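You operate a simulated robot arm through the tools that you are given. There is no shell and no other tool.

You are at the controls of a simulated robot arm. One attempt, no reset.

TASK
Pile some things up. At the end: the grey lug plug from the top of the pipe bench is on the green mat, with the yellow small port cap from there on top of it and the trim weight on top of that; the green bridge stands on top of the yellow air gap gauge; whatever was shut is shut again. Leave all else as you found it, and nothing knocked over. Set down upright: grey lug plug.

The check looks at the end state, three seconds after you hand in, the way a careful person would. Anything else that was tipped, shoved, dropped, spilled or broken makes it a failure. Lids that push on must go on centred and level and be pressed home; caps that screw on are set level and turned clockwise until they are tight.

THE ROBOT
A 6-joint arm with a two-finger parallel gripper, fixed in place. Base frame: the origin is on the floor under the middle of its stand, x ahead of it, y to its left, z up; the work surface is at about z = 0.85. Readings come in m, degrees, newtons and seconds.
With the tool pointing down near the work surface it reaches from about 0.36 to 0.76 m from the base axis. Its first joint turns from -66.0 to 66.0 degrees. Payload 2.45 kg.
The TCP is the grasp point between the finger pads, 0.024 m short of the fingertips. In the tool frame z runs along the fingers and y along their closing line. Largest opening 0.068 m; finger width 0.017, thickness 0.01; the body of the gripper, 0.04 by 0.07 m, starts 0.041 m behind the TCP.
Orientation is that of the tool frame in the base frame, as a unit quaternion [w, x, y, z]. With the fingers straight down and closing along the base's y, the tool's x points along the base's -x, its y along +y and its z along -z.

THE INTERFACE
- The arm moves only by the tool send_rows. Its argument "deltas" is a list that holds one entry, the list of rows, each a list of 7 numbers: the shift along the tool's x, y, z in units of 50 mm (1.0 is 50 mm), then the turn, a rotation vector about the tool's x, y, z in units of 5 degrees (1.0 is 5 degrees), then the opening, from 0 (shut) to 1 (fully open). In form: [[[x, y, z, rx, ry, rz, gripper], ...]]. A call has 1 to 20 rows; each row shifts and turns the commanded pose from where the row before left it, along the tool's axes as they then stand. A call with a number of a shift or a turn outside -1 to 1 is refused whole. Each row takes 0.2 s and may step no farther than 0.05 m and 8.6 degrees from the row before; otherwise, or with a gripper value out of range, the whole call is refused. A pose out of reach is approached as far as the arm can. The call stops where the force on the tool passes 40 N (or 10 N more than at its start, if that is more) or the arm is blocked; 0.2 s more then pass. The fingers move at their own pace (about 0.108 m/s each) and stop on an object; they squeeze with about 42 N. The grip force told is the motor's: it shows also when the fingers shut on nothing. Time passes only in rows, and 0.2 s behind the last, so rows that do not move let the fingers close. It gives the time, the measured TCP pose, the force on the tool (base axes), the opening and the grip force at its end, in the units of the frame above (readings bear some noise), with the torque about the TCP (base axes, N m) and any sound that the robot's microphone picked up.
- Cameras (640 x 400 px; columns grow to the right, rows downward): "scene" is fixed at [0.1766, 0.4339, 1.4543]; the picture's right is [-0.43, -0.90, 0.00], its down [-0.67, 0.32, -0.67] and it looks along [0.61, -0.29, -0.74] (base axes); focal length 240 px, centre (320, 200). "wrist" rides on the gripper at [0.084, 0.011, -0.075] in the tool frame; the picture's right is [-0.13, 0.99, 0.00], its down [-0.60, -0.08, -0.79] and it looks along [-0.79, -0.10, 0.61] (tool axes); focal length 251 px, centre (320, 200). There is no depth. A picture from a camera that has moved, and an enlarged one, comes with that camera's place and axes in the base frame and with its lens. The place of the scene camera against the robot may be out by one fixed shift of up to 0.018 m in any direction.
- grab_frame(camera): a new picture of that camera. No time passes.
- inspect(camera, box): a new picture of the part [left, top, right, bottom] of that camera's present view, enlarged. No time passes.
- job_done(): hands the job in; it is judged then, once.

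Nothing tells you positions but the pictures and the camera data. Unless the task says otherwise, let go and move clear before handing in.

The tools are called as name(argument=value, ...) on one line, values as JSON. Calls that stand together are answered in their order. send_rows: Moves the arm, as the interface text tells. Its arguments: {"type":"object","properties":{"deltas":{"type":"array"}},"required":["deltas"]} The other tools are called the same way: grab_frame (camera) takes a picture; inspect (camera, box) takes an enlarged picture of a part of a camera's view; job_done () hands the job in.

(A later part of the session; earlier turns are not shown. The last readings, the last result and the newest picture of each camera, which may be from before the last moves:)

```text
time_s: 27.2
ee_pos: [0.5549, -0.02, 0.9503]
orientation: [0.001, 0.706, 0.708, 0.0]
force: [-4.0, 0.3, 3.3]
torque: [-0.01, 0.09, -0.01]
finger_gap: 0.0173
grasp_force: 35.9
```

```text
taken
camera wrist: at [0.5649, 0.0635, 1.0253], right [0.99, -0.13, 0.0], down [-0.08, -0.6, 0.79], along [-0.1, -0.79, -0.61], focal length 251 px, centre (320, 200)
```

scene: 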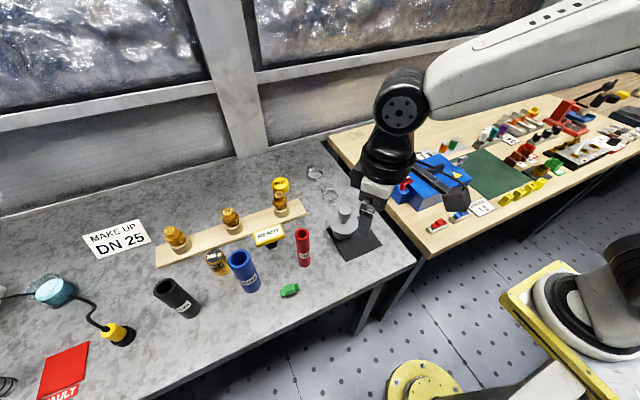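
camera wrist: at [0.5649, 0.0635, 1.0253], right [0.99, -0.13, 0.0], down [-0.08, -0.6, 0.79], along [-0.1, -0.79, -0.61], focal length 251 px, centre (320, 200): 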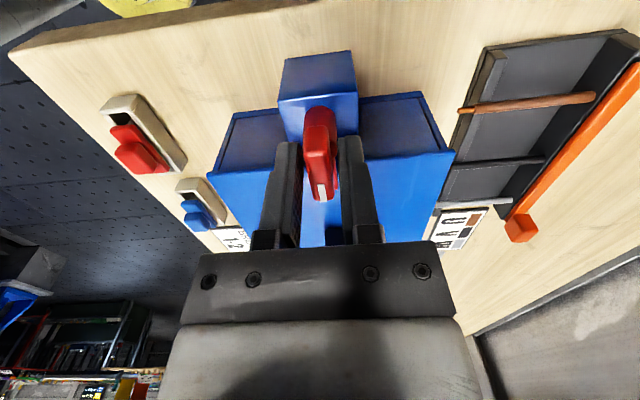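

The grip holds the bar (gap 17 mm). I'll turn a little in one direction to feel how the latch turns.

send_rows(deltas=[[[0, 0, 0, 0, 0, -1, 0], [0, 0, 0, 0, 0, -1, 0], [0, 0, 0, 0, 0, -1, 0], [0, 0, 0, 0, 0, -1, 0]]])

grab_frame(camera="wrist")

inspect(camera="scene", box=[370, 110, 490, 230])

```text
time_s: 28.2
ee_pos: [0.5544, -0.0198, 0.9497]
orientation: [0.001, 0.572, 0.82, 0.001]
force: [-8.1, -1.1, 21.4]
torque: [0.56, 0.54, 0.0]
finger_gap: 0.0175
grasp_force: 36.1
```

```text
taken
camera wrist: at [0.535, 0.0621, 1.0252], right [0.98, 0.22, 0.0], down [0.13, -0.59, 0.79], along [0.18, -0.77, -0.61], focal length 251 px, centre (320, 200)
```

wrist: 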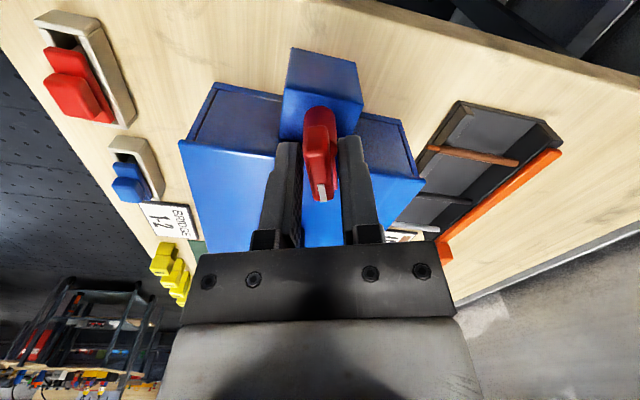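

```text
3.33 times, centred on (430, 170) of scene
camera zoom: at [0.176, 0.4339, 1.4544], right [-0.43, -0.9, 0.0], down [-0.67, 0.32, -0.67], along [0.61, -0.29, -0.74], focal length 799 px, centre (-47, 300)
```

zoom: 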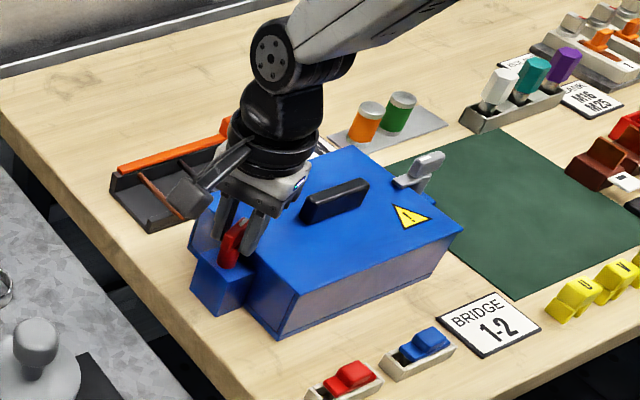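

The bar turned 20° with the gripper, with almost no twist torque but a vertical push of 21 N. I'll let go for a moment to relieve the strain and look.

send_rows(deltas=[[[0, 0, 0, 0, 0, 0, 0.45], [0, 0, 0, 0, 0, 0, 0.45]]])

inspect(camera="wrist", box=[220, 30, 420, 230])

```text
time_s: 28.8
ee_pos: [0.555, -0.0201, 0.9494]
orientation: [0.0, 0.573, 0.82, 0.001]
force: [0.2, -0.3, 0.3]
torque: [0.01, 0.02, 0.0]
finger_gap: 0.0304
grasp_force: 0.0
```

```text
2.00 times, centred on (320, 130) of wrist
camera zoom: at [0.5351, 0.062, 1.0241], right [0.98, 0.22, 0.0], down [0.13, -0.59, 0.79], along [0.17, -0.77, -0.61], focal length 503 px, centre (320, 340)
```

zoom: 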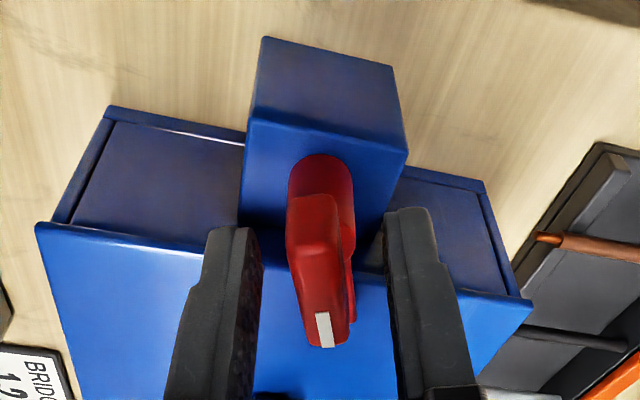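

Released, the strain is gone and the bar stays where I turned it. I'll regrip and turn further in steps.

send_rows(deltas=[[[0, 0, 0, 0, 0, 0, 0], [0, 0, 0, 0, 0, 0, 0], [0, 0, 0, 0, 0, -1, 0], [0, 0, 0, 0, 0, -1, 0], [0, 0, 0, 0, 0, -1, 0], [0, 0, 0, 0, 0, -1, 0], [0, 0, 0, 0, 0, -1, 0]]])

inspect(camera="wrist", box=[220, 30, 420, 230])

```text
time_s: 30.4
ee_pos: [0.5555, -0.0191, 0.9491]
orientation: [0.001, 0.381, 0.924, 0.001]
force: [3.2, 7.0, -11.5]
torque: [0.48, 0.14, -0.02]
finger_gap: 0.0174
grasp_force: 35.7
```

```text
2.00 times, centred on (320, 130) of wrist
camera zoom: at [0.5017, 0.0462, 1.0241], right [0.79, 0.61, 0.0], down [0.37, -0.48, 0.79], along [0.49, -0.63, -0.61], focal length 503 px, centre (320, 340)
```

zoom: 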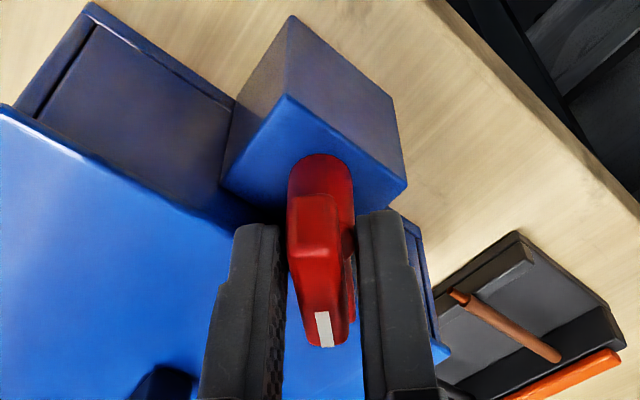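

It turns smoothly; now at 45°. I'll regrip and finish the quarter turn.

send_rows(deltas=[[[0, 0, 0, 0, 0, 0, 0.45], [0, 0, 0, 0, 0, 0, 0.45], [0, 0, 0, 0, 0, 0, 0], [0, 0, 0, 0, 0, 0, 0], [0, 0, 0, 0, 0, -1, 0], [0, 0, 0, 0, 0, -1, 0], [0, 0, 0, 0, 0, -1, 0], [0, 0, 0, 0, 0, -1, 0], [0, 0, 0, 0, 0, -1, 0], [0, 0, 0, 0, 0, 0, 0.45], [0, 0, 0, 0, 0, 0, 0], [0, 0, 0, 0, 0, 0, 0], [0, 0, 0, 0, 0, -1, 0], [0, 0, 0, 0, 0, -1, 0], [0, 0, 0, 0, 0, -1, 0], [0, 0, 0, 0, 0, -1, 0]]])

inspect(camera="wrist", box=[220, 30, 420, 230])

```text
time_s: 33.8
ee_pos: [0.5557, -0.0214, 0.9496]
orientation: [0.001, -0.001, 1.0, 0.0]
force: [0.9, -15.0, -3.0]
torque: [-0.3, 0.94, -0.04]
finger_gap: 0.0175
grasp_force: 35.3
```

```text
2.00 times, centred on (320, 130) of wrist
camera zoom: at [0.4696, -0.0104, 1.0246], right [0.13, 0.99, 0.0], down [0.6, -0.08, 0.79], along [0.79, -0.1, -0.61], focal length 503 px, centre (320, 340)
```

zoom: 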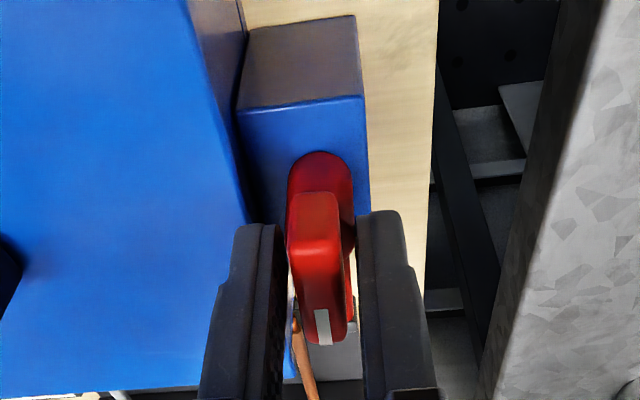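

The red latch is now a quarter turn open with its tongue clear of the lid. I'll let go, rise, and go to the grey latch at about [0.5545, −0.261].

send_rows(deltas=[[[0, 0, 0, 0, 0, 0, 0.45], [0, 0, 0, 0, 0, 0, 0.45], [0, 0, -0.8, 0, 0, 0, 0.45], [0, 0, -0.8, 0, 0, 0, 1], [0.02, -0.96, 0, 0, 0, 0, 1], [0, -0.96, 0, 0, 0, 0, 1], [0, -0.96, 0, 0, 0, 0, 1], [0, -0.96, 0, 0, 0, 0, 1], [0, -0.94, 0, 0, 0, 0, 1]]])

send_rows(deltas=[[[0, 0, 0, 0, 0, 1, 1], [0, 0, 0, 0, 0, 1, 1], [0, 0, 0, 0, 0, 1, 1], [0, 0, 0, 0, 0, 1, 1], [0, 0, 0, 0, 0, 1, 1], [0, 0, 0, 0, 0, 1, 1], [0, 0, 0, 0, 0, 1, 1], [0, 0, 0, 0, 0, 1, 1], [0, 0, 0, 0, 0, 1, 1], [0, 0, 0, 0, 0, 1, 1], [0, 0, 0, 0, 0, 1, 1], [0, 0, 0, 0, 0, 1, 1], [0, 0, 0, 0, 0, 1, 1], [0, 0, 0, 0, 0, 1, 1], [0, 0, 0, 0, 0, 1, 1], [0, 0, 0, 0, 0, 1, 1], [0, 0, 0, 0, 0, 1, 1], [0, 0, 0, 0, 0, 1, 1]]])

grab_frame(camera="wrist")

inspect(camera="wrist", box=[270, 10, 370, 110])

```text
time_s: 35.8
ee_pos: [0.557, -0.2598, 1.0319]
orientation: [0.001, -0.001, 1.0, 0.0]
force: [0.5, 0.5, -0.3]
torque: [-0.03, 0.01, -0.01]
finger_gap: 0.068
grasp_force: 0.1
```

```text
time_s: 39.6
ee_pos: [0.5528, -0.258, 1.0289]
orientation: [0.001, 0.707, 0.707, 0.001]
force: [0.1, 0.3, 0.4]
torque: [-0.03, 0.0, 0.03]
finger_gap: 0.0681
grasp_force: 0.1
```

```text
taken
camera wrist: at [0.5636, -0.1751, 1.1034], right [0.99, -0.13, 0.0], down [-0.08, -0.6, 0.79], along [-0.1, -0.79, -0.61], focal length 251 px, centre (320, 200)
```

wrist: 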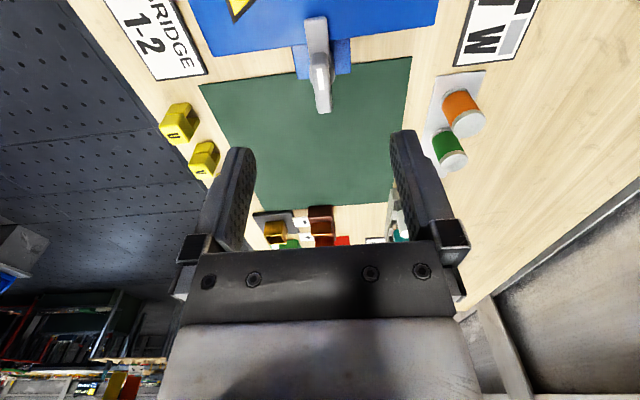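

```text
4.00 times, centred on (320, 60) of wrist
camera zoom: at [0.5636, -0.1751, 1.1034], right [0.99, -0.13, 0.0], down [-0.08, -0.6, 0.79], along [-0.1, -0.79, -0.61], focal length 1006 px, centre (320, 760)
```

zoom: 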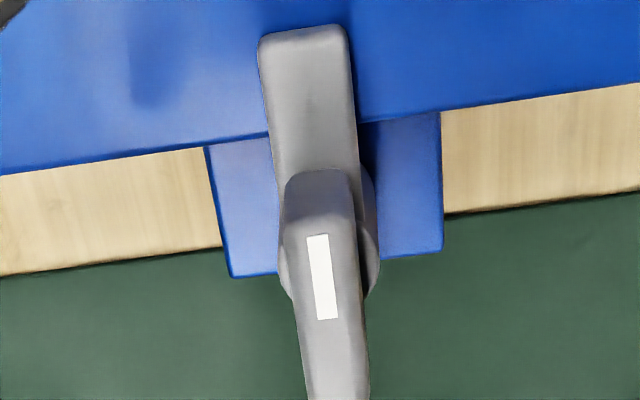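

The grey latch mirrors the red one, with its bar centre at [0.554, −0.261, 0.95]. I'll descend and grip it.

send_rows(deltas=[[[-0.02, 0.008, 0.526, 0, 0, 0, 1], [-0.02, 0.008, 0.526, 0, 0, 0, 1], [-0.02, 0.008, 0.526, 0, 0, 0, 1], [0, 0, 0, 0, 0, 0, 0], [0, 0, 0, 0, 0, 0, 0], [0, 0, 0, 0, 0, 0, 0]]])

grab_frame(camera="wrist")

```text
time_s: 41.0
ee_pos: [0.5553, -0.2619, 0.9513]
orientation: [0.002, 0.707, 0.708, 0.0]
force: [12.6, -2.7, -7.2]
torque: [-0.26, -0.31, -0.05]
finger_gap: 0.0177
grasp_force: 36.5
```

```text
taken
camera wrist: at [0.5645, -0.1791, 1.0258], right [0.99, -0.13, 0.0], down [-0.08, -0.6, 0.79], along [-0.1, -0.79, -0.61], focal length 251 px, centre (320, 200)
```

wrist: 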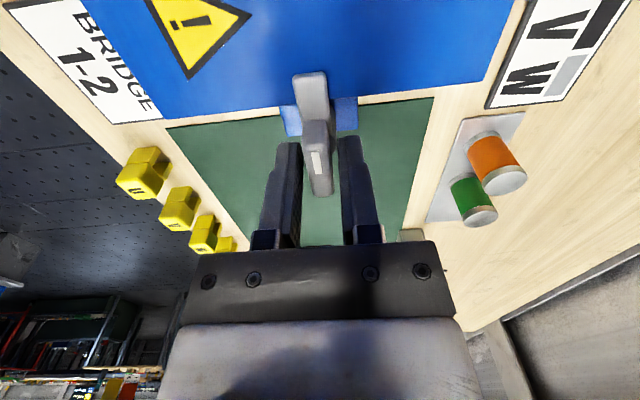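

Gripped. I'll test-turn a few steps and check the torque.

send_rows(deltas=[[[0, 0, 0, 0, 0, -1, 0], [0, 0, 0, 0, 0, -1, 0], [0, 0, 0, 0, 0, -1, 0]]])

inspect(camera="wrist", box=[220, 30, 420, 230])

```text
time_s: 41.8
ee_pos: [0.5562, -0.2625, 0.9504]
orientation: [0.001, 0.608, 0.794, 0.0]
force: [17.3, -7.5, -13.8]
torque: [-0.04, -0.32, -0.04]
finger_gap: 0.0175
grasp_force: 36.0
```

```text
2.00 times, centred on (320, 130) of wrist
camera zoom: at [0.543, -0.1791, 1.0258], right [0.99, 0.14, 0.0], down [0.08, -0.6, 0.79], along [0.11, -0.79, -0.61], focal length 503 px, centre (320, 340)
```

zoom: 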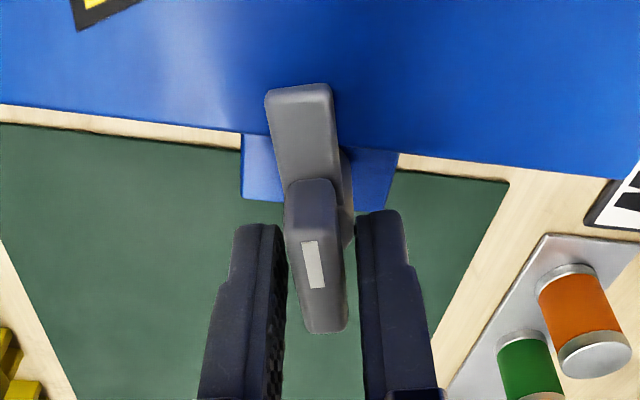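

It turns this way too. I'll ease the grip, shift a millimetre, and finish the turn in steps.

send_rows(deltas=[[[-0.015, 0.017, 0, 0, 0, 0, 0.45], [0, 0, 0, 0, 0, 0, 0.45], [0, 0, 0, 0, 0, 0, 0], [0, 0, 0, 0, 0, 0, 0], [0, 0, 0, 0, 0, -1, 0], [0, 0, 0, 0, 0, -1, 0], [0, 0, 0, 0, 0, -1, 0], [0, 0, 0, 0, 0, -1, 0], [0, 0, 0, 0, 0, -1, 0], [0, 0, 0, 0, 0, 0, 0.45], [0, 0, 0, 0, 0, 0, 0], [0, 0, 0, 0, 0, 0, 0], [0, 0, 0, 0, 0, -1, 0], [0, 0, 0, 0, 0, -1, 0], [0, 0, 0, 0, 0, -1, 0], [0, 0, 0, 0, 0, -1, 0], [0, 0, 0, 0, 0, -1, 0]]])

inspect(camera="wrist", box=[220, 30, 420, 230])

```text
time_s: 45.4
ee_pos: [0.5553, -0.2608, 0.9502]
orientation: [-0.001, 0.215, 0.977, 0.001]
force: [0.8, 16.9, -10.7]
torque: [-0.03, -0.84, 0.0]
finger_gap: 0.0176
grasp_force: 35.7
```

```text
2.00 times, centred on (320, 130) of wrist
camera zoom: at [0.4836, -0.2166, 1.0247], right [0.53, 0.85, 0.0], down [0.52, -0.33, 0.79], along [0.67, -0.42, -0.61], focal length 503 px, centre (320, 340)
```

zoom: 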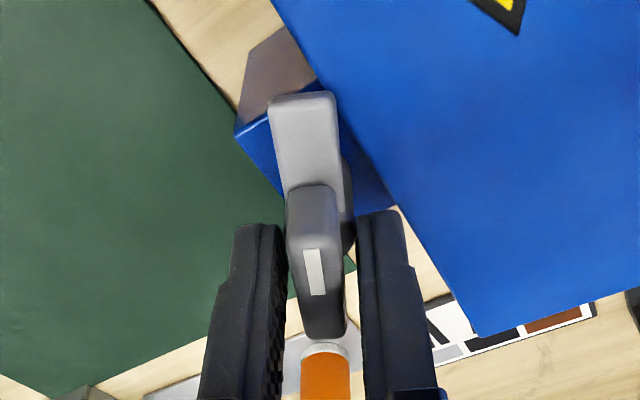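

The grey tongue is now off the lid; I'll complete the quarter turn, release and rise.

send_rows(deltas=[[[0, 0, 0, 0, 0, 0, 0.45], [0, 0, 0, 0, 0, 0, 0], [0, 0, 0, 0, 0, 0, 0], [0, 0, 0, 0, 0, -1, 0], [0, 0, 0, 0, 0, -1, 0], [0, 0, 0, 0, 0, -1, 0], [0, 0, 0, 0, 0, -1, 0], [0, 0, 0, 0, 0, -1, 0], [0, 0, 0, 0, 0, 0, 0.5], [0, 0, 0, 0, 0, 0, 0.5], [0, 0, -0.8, 0, 0, 0, 0.5], [0, 0, -0.8, 0, 0, 0, 1], [0, 0, -0.5, 0, 0, 0, 1]]])

grab_frame(camera="wrist")

inspect(camera="scene", box=[370, 110, 490, 230])

```text
time_s: 48.2
ee_pos: [0.5563, -0.261, 1.0589]
orientation: [0.0, -0.001, 1.0, 0.0]
force: [0.2, 0.4, -0.4]
torque: [0.01, 0.0, 0.0]
finger_gap: 0.0677
grasp_force: 0.0
```

```text
taken
camera wrist: at [0.4702, -0.2504, 1.1321], right [0.13, 0.99, 0.0], down [0.6, -0.08, 0.79], along [0.79, -0.1, -0.61], focal length 251 px, centre (320, 200)
```

wrist: 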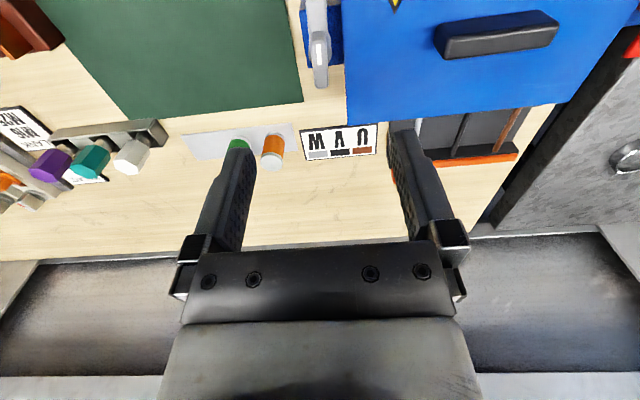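

```text
3.33 times, centred on (430, 170) of scene
camera zoom: at [0.1766, 0.4339, 1.4543], right [-0.43, -0.9, 0.0], down [-0.67, 0.32, -0.67], along [0.61, -0.29, -0.74], focal length 799 px, centre (-47, 300)
```

zoom: 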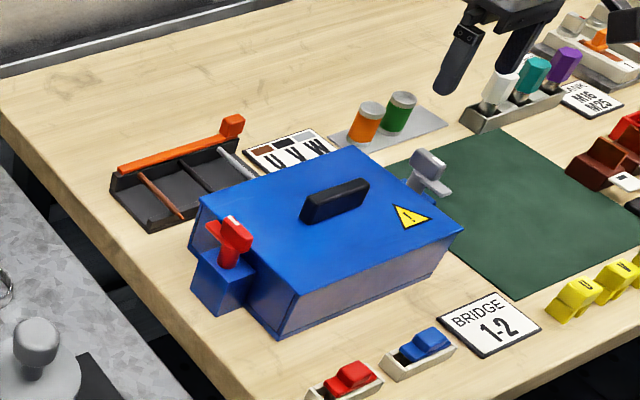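

Both latches are open. Next I'll position over the lid handle at about [0.5545, −0.141], turned so the fingers close across it.

send_rows(deltas=[[[0.018, 0.8, 0, 0, 0, 0, 1], [0.018, 0.8, 0, 0, 0, 0, 1], [0, 0.8, 0, 0, 0, 0, 1], [0, 0, 0, 0, 0, 1, 1], [0, 0, 0, 0, 0, 1, 1], [0, 0, 0, 0, 0, 1, 1], [0, 0, 0, 0, 0, 1, 1], [0, 0, 0, 0, 0, 1, 1], [0, 0, 0, 0, 0, 1, 1], [0, 0, 0, 0, 0, 1, 1], [0, 0, 0, 0, 0, 1, 1], [0, 0, 0, 0, 0, 1, 1], [0, 0, 0, 0, 0, 1, 1], [0, 0, 0, 0, 0, 1, 1], [0, 0, 0, 0, 0, 1, 1], [0, 0, 0, 0, 0, 1, 1], [0, 0, 0, 0, 0, 1, 1], [0, 0, 0, 0, 0, 1, 1], [0, 0, 0, 0, 0, 1, 1], [0, 0, 0, 0, 0, 1, 1]]])

send_rows(deltas=[[[0, 0, 0.6, 0, 0, 1, 1]]])

grab_frame(camera="wrist")

inspect(camera="wrist", box=[240, 20, 400, 180])

```text
time_s: 52.4
ee_pos: [0.5525, -0.1415, 1.0568]
orientation: [0.0, 0.675, 0.738, 0.001]
force: [-0.1, -0.9, 0.8]
torque: [0.0, 0.01, 0.01]
finger_gap: 0.0677
grasp_force: 0.1
```

```text
time_s: 52.8
ee_pos: [0.5525, -0.1408, 1.0275]
orientation: [0.001, 0.707, 0.707, 0.001]
force: [-0.8, 0.9, 0.2]
torque: [-0.01, -0.01, 0.01]
finger_gap: 0.068
grasp_force: 0.1
```

```text
taken
camera wrist: at [0.5627, -0.0583, 1.1012], right [0.99, -0.13, 0.0], down [-0.08, -0.6, 0.79], along [-0.1, -0.79, -0.61], focal length 251 px, centre (320, 200)
```

wrist: 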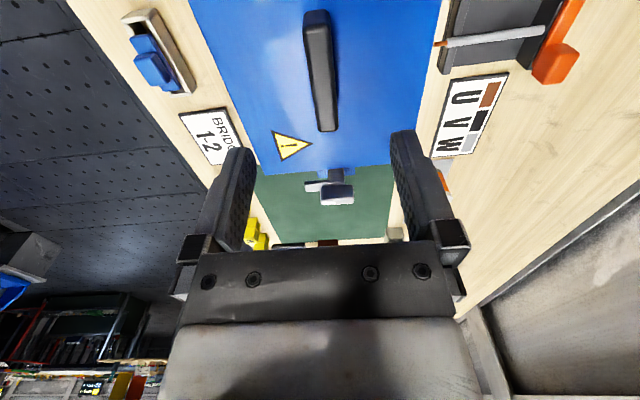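

```text
2.50 times, centred on (320, 100) of wrist
camera zoom: at [0.5627, -0.0583, 1.1012], right [0.99, -0.13, 0.0], down [-0.08, -0.6, 0.79], along [-0.1, -0.79, -0.61], focal length 629 px, centre (320, 450)
```

zoom: 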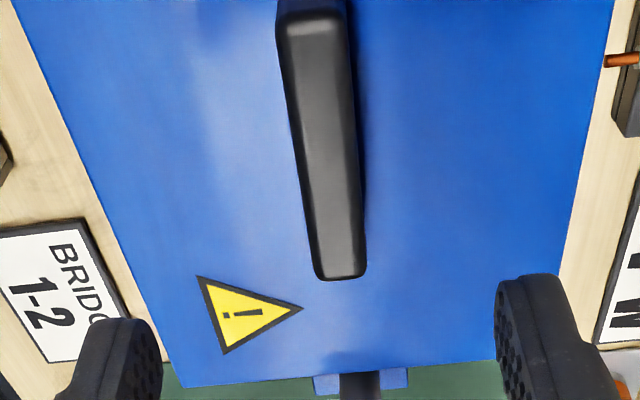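

The handle spans y −0.109 to −0.173 at x 0.554. I'll go down, grip it, and lift the lid slightly to test.

send_rows(deltas=[[[0, 0.015, 0.523, 0, 0, 0, 1], [0, 0.015, 0.523, 0, 0, 0, 1], [0, 0, 0.523, 0, 0, 0, 1], [0, 0, 0, 0, 0, 0, 0], [0, 0, 0, 0, 0, 0, 0], [0, 0, 0, 0, 0, 0, 0]]])

send_rows(deltas=[[[0, 0, -0.2, 0, 0, 0, 0], [0, 0, -0.2, 0, 0, 0, 0]]])

inspect(camera="scene", box=[370, 110, 490, 230])

```text
time_s: 54.2
ee_pos: [0.5559, -0.1421, 0.9457]
orientation: [0.0, 0.707, 0.707, 0.001]
force: [-1.1, -1.4, 0.8]
torque: [-0.01, 0.15, -0.07]
finger_gap: 0.0156
grasp_force: 34.6
```

```text
time_s: 54.8
ee_pos: [0.5561, -0.1423, 0.9661]
orientation: [0.0, 0.706, 0.708, 0.0]
force: [0.2, 0.7, -3.9]
torque: [-0.02, -0.03, 0.01]
finger_gap: 0.0157
grasp_force: 34.8
```

```text
3.33 times, centred on (430, 170) of scene
camera zoom: at [0.1767, 0.4339, 1.4543], right [-0.43, -0.9, 0.0], down [-0.67, 0.32, -0.67], along [0.61, -0.29, -0.74], focal length 799 px, centre (-47, 300)
```

zoom: 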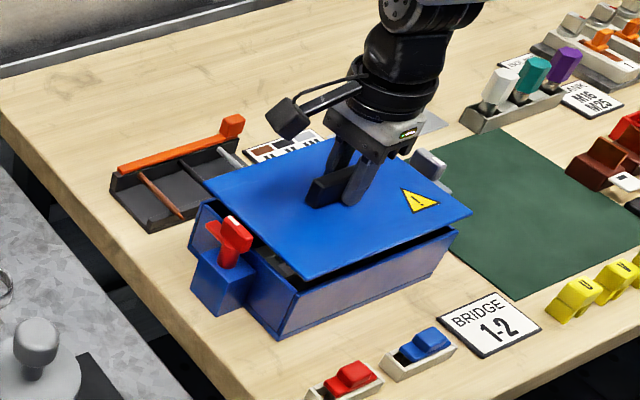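

The lid is free and light (about 4 N); it sat with the TCP at [0.5557, −0.142, 0.946]. I'll lift it and carry it over to the green mat to park it there for now.

send_rows(deltas=[[[0, 0, -0.85, 0, 0, 0, 0], [0, 0, -0.85, 0, 0, 0, 0], [-0.88, -0.1, 0, 0, 0, 0, 0], [-0.88, -0.1, 0, 0, 0, 0, 0], [-0.88, -0.1, 0, 0, 0, 0, 0], [-0.88, -0.1, 0, 0, 0, 0, 0], [-0.88, -0.1, 0, 0, 0, 0, 0], [-0.88, -0.1, 0, 0, 0, 0, 0]]])

grab_frame(camera="scene")

inspect(camera="scene", box=[370, 110, 530, 240])

grab_frame(camera="wrist")

```text
time_s: 56.6
ee_pos: [0.5292, -0.4068, 1.0545]
orientation: [0.001, 0.706, 0.708, 0.001]
force: [-0.6, -0.4, -4.2]
torque: [-0.02, 0.01, 0.01]
finger_gap: 0.0159
grasp_force: 34.9
```

```text
taken
```

scene: 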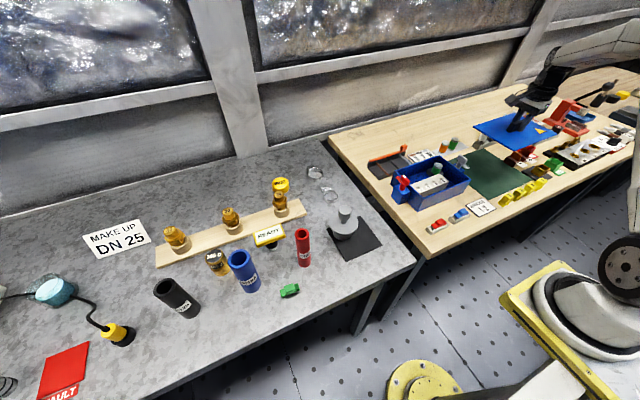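

```text
3.08 times, centred on (450, 175) of scene
camera zoom: at [0.1767, 0.4339, 1.4543], right [-0.43, -0.9, 0.0], down [-0.67, 0.32, -0.67], along [0.61, -0.29, -0.74], focal length 738 px, centre (-80, 277)
```

zoom: 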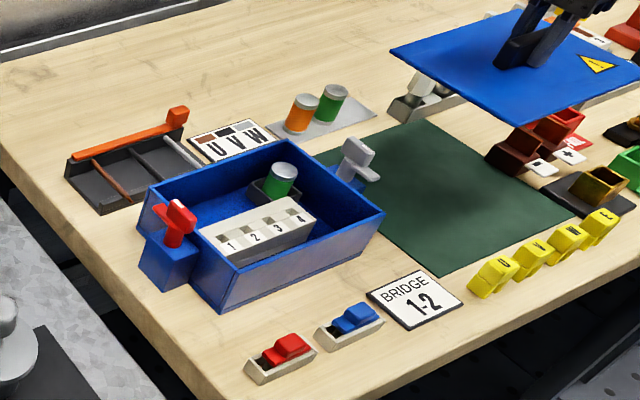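

```text
taken
camera wrist: at [0.537, -0.3237, 1.1287], right [0.99, -0.13, 0.0], down [-0.08, -0.6, 0.79], along [-0.1, -0.79, -0.61], focal length 251 px, centre (320, 200)
```

wrist: 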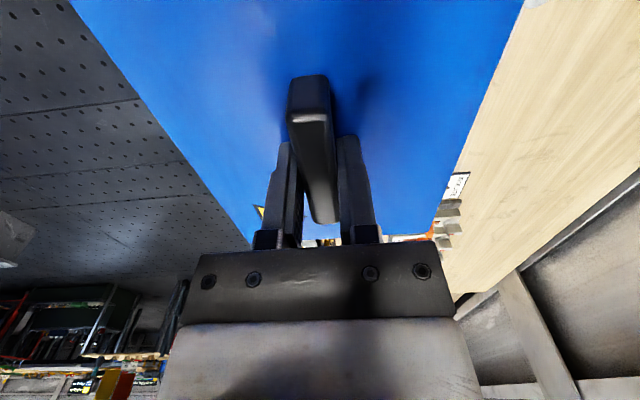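

Inside the box are a white terminal block (1–4) and a green cap; I don't see the gauge yet. I'll set the lid down on the mat gently.

send_rows(deltas=[[[0, 0, 0.7, 0, 0, 0, 0], [0, 0, 0.7, 0, 0, 0, 0], [0, 0, 0.7, 0, 0, 0, 0], [0, 0, 0.7, 0, 0, 0, 0]]])

inspect(camera="scene", box=[420, 90, 580, 220])

```text
time_s: 57.6
ee_pos: [0.5253, -0.4044, 0.9134]
orientation: [0.0, 0.707, 0.708, 0.002]
force: [-0.3, -0.1, -3.2]
torque: [-0.01, -0.01, 0.02]
finger_gap: 0.0156
grasp_force: 34.7
```

```text
3.08 times, centred on (500, 155) of scene
camera zoom: at [0.1767, 0.4339, 1.4543], right [-0.43, -0.9, 0.0], down [-0.67, 0.32, -0.67], along [0.61, -0.29, -0.74], focal length 738 px, centre (-234, 338)
```

zoom: 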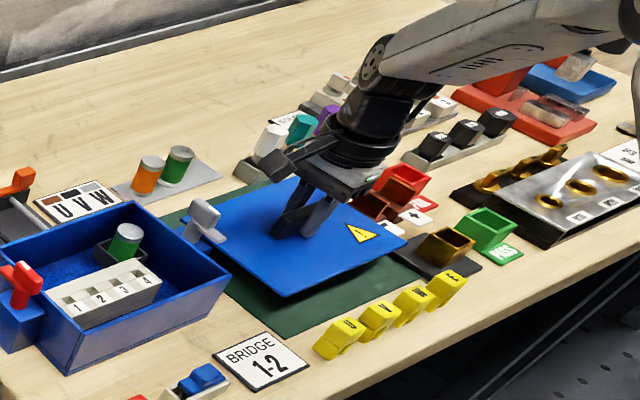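

The lid is about 3 cm above the mat and well placed. I'll lower it in small steps until it touches.

send_rows(deltas=[[[0, 0, 0.1, 0, 0, 0, 0], [0, 0, 0.1, 0, 0, 0, 0], [0, 0, 0.1, 0, 0, 0, 0]]])

send_rows(deltas=[[[0, 0, 0.06, 0, 0, 0, 0], [0, 0, 0.06, 0, 0, 0, 0]]])

```text
time_s: 58.4
ee_pos: [0.5267, -0.4047, 0.8971]
orientation: [0.001, 0.707, 0.708, 0.001]
force: [1.0, 0.2, -4.6]
torque: [-0.02, 0.02, -0.03]
finger_gap: 0.0161
grasp_force: 34.7
```

```text
time_s: 59.0
ee_pos: [0.5271, -0.4056, 0.8916]
orientation: [0.001, 0.706, 0.709, 0.0]
force: [-0.8, 0.2, -4.0]
torque: [-0.04, 0.0, 0.02]
finger_gap: 0.0159
grasp_force: 34.7
```

send_rows(deltas=[[[0, 0, 0.05, 0, 0, 0, 0], [0, 0, 0.05, 0, 0, 0, 0]]])

send_rows(deltas=[[[0, 0, 0.05, 0, 0, 0, 0]]])

```text
time_s: 59.6
ee_pos: [0.5267, -0.4058, 0.889]
orientation: [0.002, 0.706, 0.708, 0.0]
force: [-6.9, 8.3, 24.8]
torque: [0.51, 0.44, -0.08]
finger_gap: 0.0159
grasp_force: 34.6
```

```text
time_s: 60.0
ee_pos: [0.5273, -0.4068, 0.8869]
orientation: [0.002, 0.707, 0.708, 0.0]
force: [-3.0, 1.9, 6.7]
torque: [0.43, 0.42, -0.19]
finger_gap: 0.0158
grasp_force: 34.7
stopped in row 1: the force on the tool passed its limit at 44 N (the readings are from after the stop); the commanded pose is now the measured one
```

The lid is on the mat (I should have begun that step with a note: contact felt at z 0.888). I'll release it and rise, then look into the box from above.

send_rows(deltas=[[[0, 0, 0, 0, 0, 0, 0.6], [0, 0, 0, 0, 0, 0, 0.6], [0, 0, -0.6, 0, 0, 0, 0.6], [0, 0, -0.9, 0, 0, 0, 0.6], [0, 0, -0.9, 0, 0, 0, 0.6], [0, 0, -0.9, 0, 0, 0, 0.6]]])

inspect(camera="scene", box=[370, 90, 550, 240])

```text
time_s: 61.4
ee_pos: [0.526, -0.4051, 1.0524]
orientation: [0.002, 0.707, 0.707, 0.001]
force: [-0.4, 0.3, 0.1]
torque: [0.02, 0.0, 0.0]
finger_gap: 0.0408
grasp_force: 0.1
```

```text
2.67 times, centred on (460, 165) of scene
camera zoom: at [0.1766, 0.4339, 1.4543], right [-0.43, -0.9, 0.0], down [-0.67, 0.32, -0.67], along [0.61, -0.29, -0.74], focal length 639 px, centre (-53, 293)
```

zoom: 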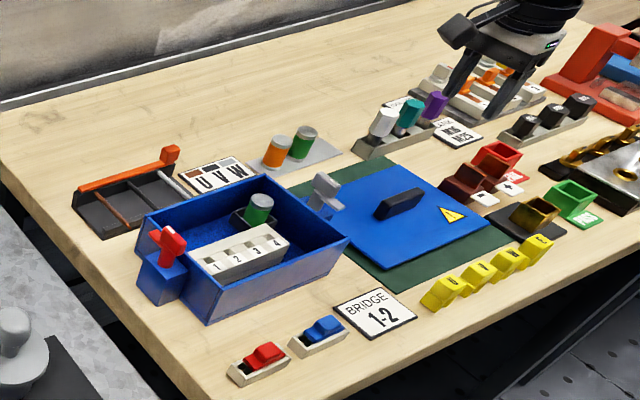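

The lid lies flat on the mat. Now I'll turn back and look down into the open box.

send_rows(deltas=[[[0.814, -0.257, -0.1, 0, 0, 0, 1], [0.814, -0.257, -0.1, 0, 0, 0, 1], [0.814, -0.257, -0.1, 0, 0, 0, 1], [0.814, -0.257, -0.1, 0, 0, 0, 1], [0.814, -0.257, -0.1, 0, 0, 0, 1], [0.814, -0.257, -0.1, 0, 0, 0, 1], [0.814, -0.257, -0.1, 0, 0, 0, 1], [0, 0, 0, 0, 0, -1, 1], [0, 0, 0, 0, 0, -1, 1], [0, 0, 0, 0, 0, -1, 1], [0, 0, 0, 0, 0, -1, 1], [0, 0, 0, 0, 0, -1, 1], [0, 0, 0, 0, 0, -1, 1], [0, 0, 0, 0, 0, -1, 1], [0, 0, 0, 0, 0, -1, 1], [0, 0, 0, 0, 0, -1, 1], [0, 0, 0, 0, 0, -1, 1]]])

send_rows(deltas=[[[0, 0, 0, 0, 0, -1, 1], [0, 0, 0, 0, 0, -1, 1], [0, 0, 0, 0, 0, -1, 1], [0, 0, 0, 0, 0, -1, 1], [0, 0, 0, 0, 0, -1, 1], [0, 0, 0, 0, 0, -1, 1], [0, 0, 0, 0, 0, -1, 1], [0, 0, 0, 0, 0, -1, 1]]])

grab_frame(camera="wrist")

inspect(camera="wrist", box=[160, 0, 480, 200])

```text
time_s: 65.0
ee_pos: [0.4356, -0.1228, 1.0861]
orientation: [0.002, 0.34, 0.94, -0.001]
force: [0.8, 0.0, 0.1]
torque: [0.03, -0.01, 0.0]
finger_gap: 0.0678
grasp_force: 0.0
```

```text
time_s: 66.8
ee_pos: [0.4358, -0.1212, 1.0852]
orientation: [0.001, -0.002, 1.0, -0.001]
force: [-0.2, 0.1, 0.4]
torque: [0.0, 0.03, 0.02]
finger_gap: 0.068
grasp_force: 0.0
```

```text
taken
camera wrist: at [0.3516, -0.1116, 1.1591], right [0.13, 0.99, 0.0], down [0.6, -0.07, 0.8], along [0.79, -0.1, -0.61], focal length 251 px, centre (320, 200)
```

wrist: 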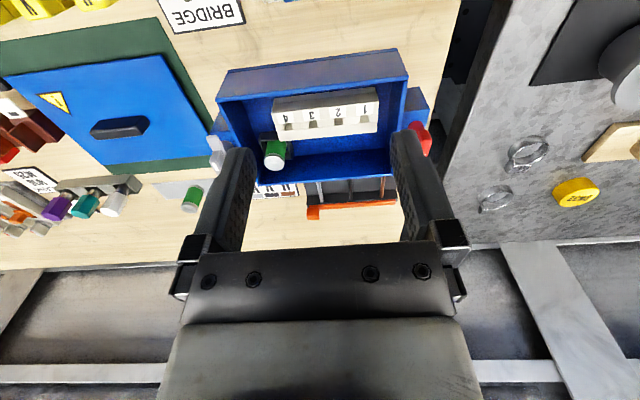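

```text
2.00 times, centred on (320, 100) of wrist
camera zoom: at [0.3516, -0.1116, 1.1591], right [0.13, 0.99, 0.0], down [0.6, -0.07, 0.8], along [0.79, -0.1, -0.61], focal length 503 px, centre (320, 400)
```

zoom: 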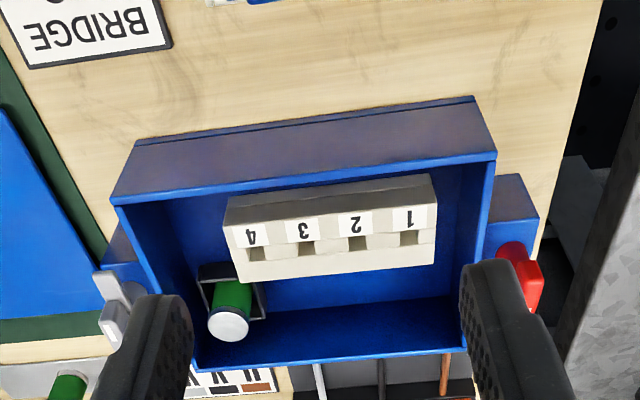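

The open box holds only the terminal block and a green cap in a socket; no yellow gauge visible so far. I'll zoom over the scene in tiles to find the gauge.

inspect(camera="scene", box=[320, 100, 420, 180])

inspect(camera="scene", box=[480, 70, 560, 130])

inspect(camera="scene", box=[560, 60, 640, 120])

inspect(camera="scene", box=[490, 130, 600, 210])

inspect(camera="scene", box=[395, 140, 475, 215])

inspect(camera="scene", box=[0, 250, 150, 400])

inspect(camera="scene", box=[560, 100, 640, 170])

```text
5.00 times, centred on (370, 140) of scene
camera zoom: at [0.1766, 0.4339, 1.4543], right [-0.43, -0.9, 0.0], down [-0.67, 0.32, -0.67], along [0.61, -0.29, -0.74], focal length 1198 px, centre (70, 500)
```

zoom: 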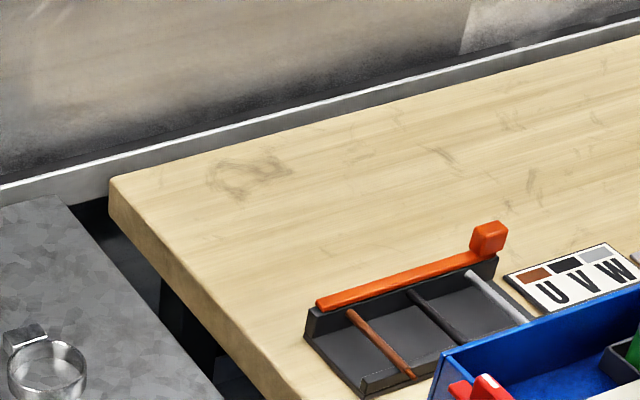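

```text
6.67 times, centred on (520, 100) of scene
camera zoom: at [0.1766, 0.4339, 1.4543], right [-0.43, -0.9, 0.0], down [-0.67, 0.32, -0.67], along [0.61, -0.29, -0.74], focal length 1598 px, centre (-1013, 867)
```

zoom: 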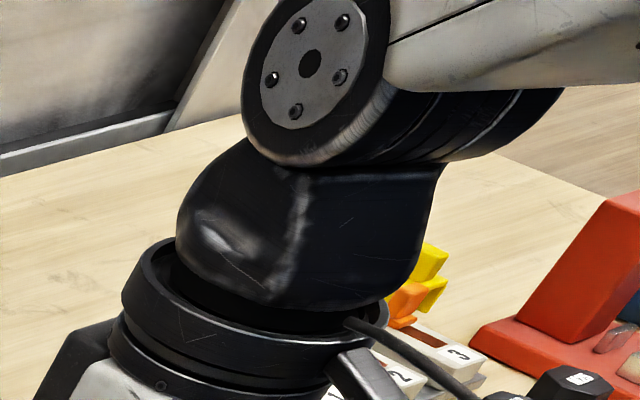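

```text
6.67 times, centred on (600, 90) of scene
camera zoom: at [0.1766, 0.4339, 1.4543], right [-0.43, -0.9, 0.0], down [-0.67, 0.32, -0.67], along [0.61, -0.29, -0.74], focal length 1598 px, centre (-1547, 933)
```

zoom: 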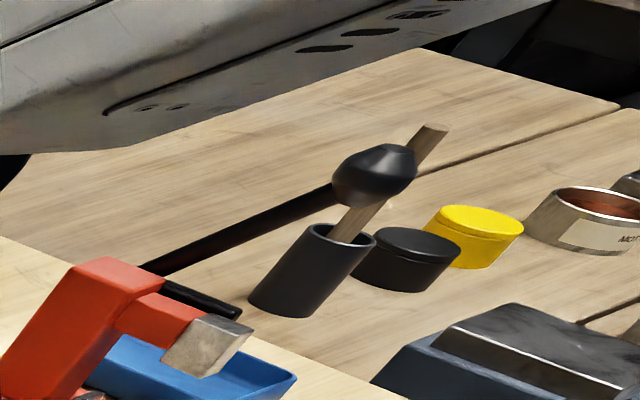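

```text
5.00 times, centred on (545, 170) of scene
camera zoom: at [0.1766, 0.4339, 1.4543], right [-0.43, -0.9, 0.0], down [-0.67, 0.32, -0.67], along [0.61, -0.29, -0.74], focal length 1198 px, centre (-805, 350)
```

zoom: 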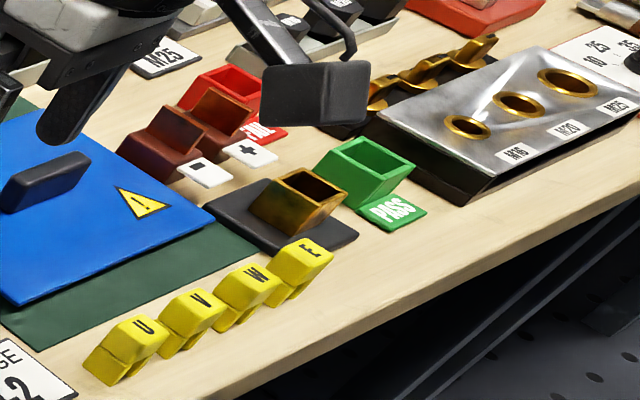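

```text
5.33 times, centred on (435, 178) of scene
camera zoom: at [0.1766, 0.4339, 1.4543], right [-0.43, -0.9, 0.0], down [-0.67, 0.32, -0.67], along [0.61, -0.29, -0.74], focal length 1278 px, centre (-293, 320)
```

zoom: 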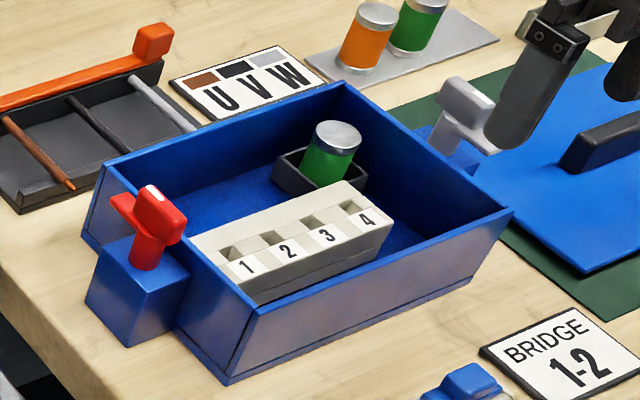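

```text
2.67 times, centred on (75, 325) of scene
camera zoom: at [0.1766, 0.4339, 1.4543], right [-0.43, -0.9, 0.0], down [-0.67, 0.32, -0.67], along [0.61, -0.29, -0.74], focal length 639 px, centre (973, -133)
```

zoom: 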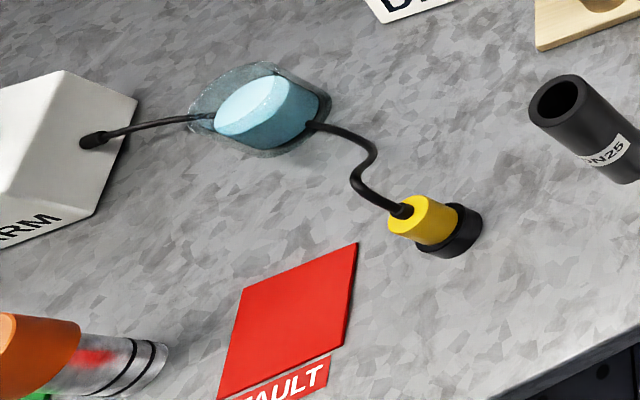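

```text
5.71 times, centred on (600, 135) of scene
camera zoom: at [0.1766, 0.4339, 1.4543], right [-0.43, -0.9, 0.0], down [-0.67, 0.32, -0.67], along [0.61, -0.29, -0.74], focal length 1370 px, centre (-1280, 571)
```

zoom: 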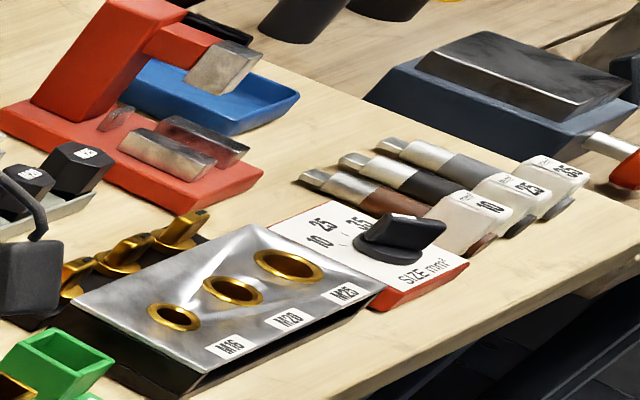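

No gauge in those tiles. I'll look steeply down into the box's near side, which both views hid so far.

send_rows(deltas=[[[-0.8, 0, -0.2, 0, 0, 0, 1], [-0.8, 0, -0.2, 0, 0, 0, 1], [-0.6, -0.2, -0.4, 0, 0, 0, 1]]])

grab_frame(camera="wrist")

inspect(camera="wrist", box=[180, 0, 460, 160])

```text
time_s: 67.6
ee_pos: [0.5478, -0.1317, 1.1233]
orientation: [0.001, 0.0, 1.0, -0.002]
force: [-0.9, 0.0, 0.5]
torque: [-0.02, 0.0, -0.02]
finger_gap: 0.0681
grasp_force: 0.1
```

```text
taken
camera wrist: at [0.462, -0.1219, 1.1971], right [0.13, 0.99, 0.0], down [0.6, -0.08, 0.79], along [0.79, -0.1, -0.61], focal length 251 px, centre (320, 200)
```

wrist: 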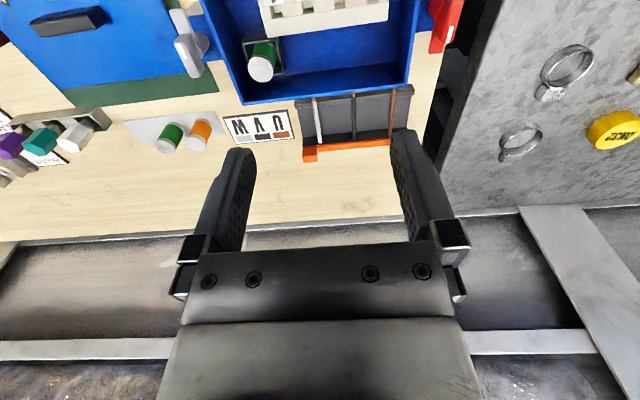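

```text
2.29 times, centred on (320, 80) of wrist
camera zoom: at [0.462, -0.1219, 1.1971], right [0.13, 0.99, 0.0], down [0.6, -0.08, 0.79], along [0.79, -0.1, -0.61], focal length 575 px, centre (320, 474)
```

zoom: 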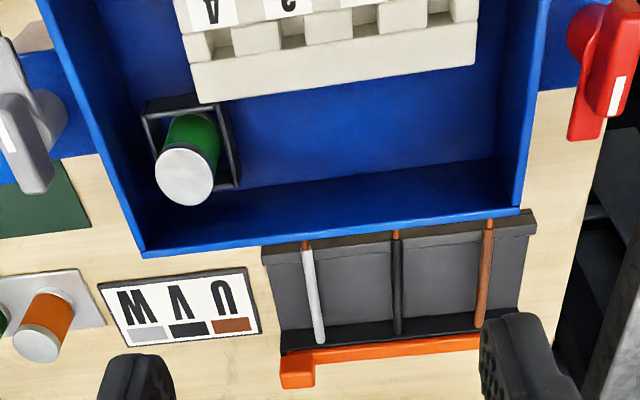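

I need a steeper look at the near inner wall, so I'll tilt the tool so the camera looks almost straight down.

send_rows(deltas=[[[0, 0, 0, 0, 1, 0, 1], [0, 0, 0, 0, 1, 0, 1], [0, 0, 0, 0, 1, 0, 1], [0, 0, 0, 0, 1, 0, 1], [0, 0, 0, 0, 1, 0, 1], [0, 0, 0, 0, 1, 0, 1], [0, 0, 0, 0, 1, 0, 1], [0, 0, 0, 0, 1, 0, 1]]])

grab_frame(camera="wrist")

inspect(camera="wrist", box=[160, 0, 480, 200])

```text
time_s: 69.4
ee_pos: [0.5452, -0.1323, 1.1267]
orientation: [-0.342, -0.001, 0.94, -0.002]
force: [0.4, 0.3, 0.1]
torque: [0.02, -0.01, 0.02]
finger_gap: 0.0678
grasp_force: 0.0
```

```text
taken
camera wrist: at [0.5288, -0.1216, 1.2364], right [0.1, 0.99, -0.09], down [0.97, -0.08, 0.22], along [0.21, -0.1, -0.97], focal length 251 px, centre (320, 200)
```

wrist: 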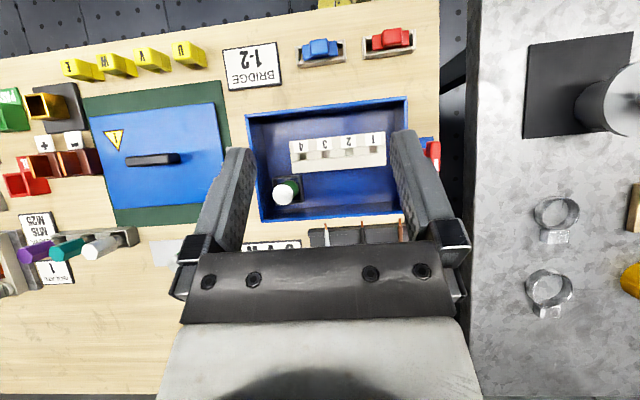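

```text
2.00 times, centred on (320, 100) of wrist
camera zoom: at [0.5288, -0.1216, 1.2364], right [0.1, 0.99, -0.09], down [0.97, -0.08, 0.22], along [0.21, -0.1, -0.97], focal length 503 px, centre (320, 400)
```

zoom: 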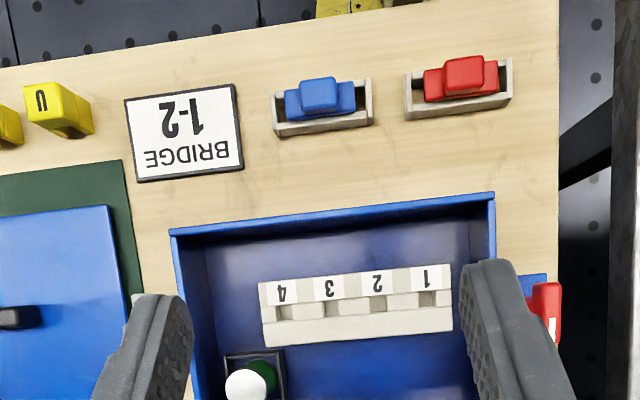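

From straight above, the box holds just the block and the green cap, so the gauge isn't in it. I'll scan the pipe bench with the same steep view.

send_rows(deltas=[[[0, 1, 0, 0, 0, 0, 1], [0, 1, 0, 0, 0, 0, 1], [0, 1, 0, 0, 0, 0, 1], [0, 1, 0, 0, 0, 0, 1], [0, 1, 0, 0, 0, 0, 1], [0, 1, 0, 0, 0, 0, 1], [0, 1, 0, 0, 0, 0, 1]]])

grab_frame(camera="wrist")

inspect(camera="wrist", box=[160, 0, 480, 200])

inspect(camera="wrist", box=[400, 0, 640, 200])

```text
time_s: 71.0
ee_pos: [0.5417, 0.2206, 1.1246]
orientation: [-0.34, 0.0, 0.94, -0.002]
force: [-0.7, 0.5, -0.5]
torque: [-0.02, -0.05, 0.06]
finger_gap: 0.068
grasp_force: 0.0
```

```text
taken
camera wrist: at [0.5241, 0.2316, 1.236], right [0.1, 0.99, -0.09], down [0.97, -0.08, 0.22], along [0.21, -0.11, -0.97], focal length 251 px, centre (320, 200)
```

wrist: 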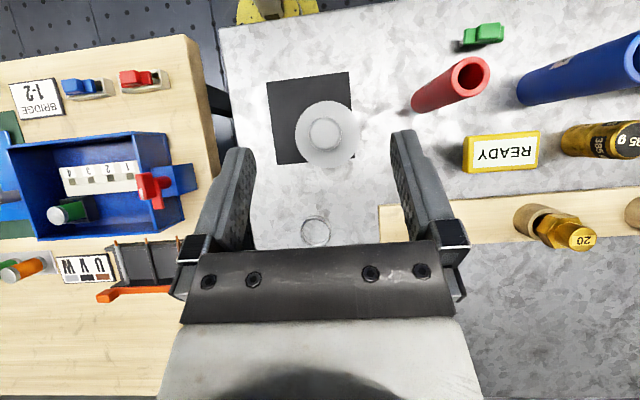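

```text
2.00 times, centred on (320, 100) of wrist
camera zoom: at [0.5241, 0.2316, 1.236], right [0.1, 0.99, -0.09], down [0.97, -0.08, 0.22], along [0.21, -0.11, -0.97], focal length 503 px, centre (320, 400)
```

zoom: 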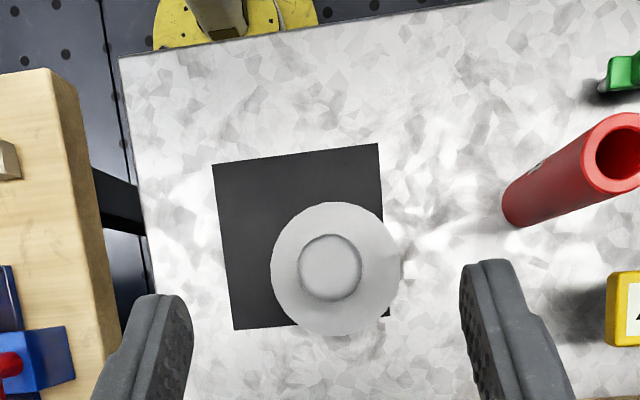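

```text
2.00 times, centred on (520, 100) of wrist
camera zoom: at [0.5241, 0.2316, 1.236], right [0.1, 0.99, -0.09], down [0.97, -0.08, 0.22], along [0.21, -0.11, -0.97], focal length 503 px, centre (-80, 400)
```

zoom: 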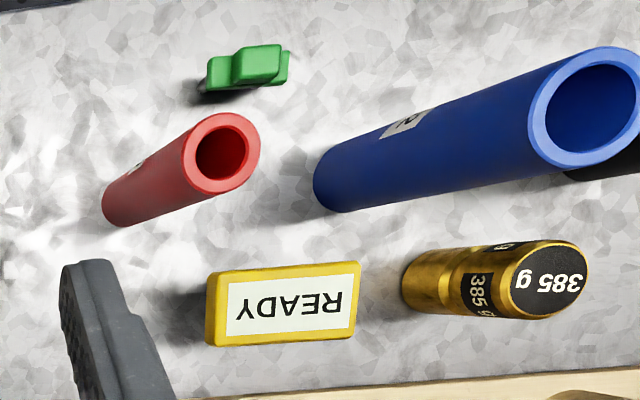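

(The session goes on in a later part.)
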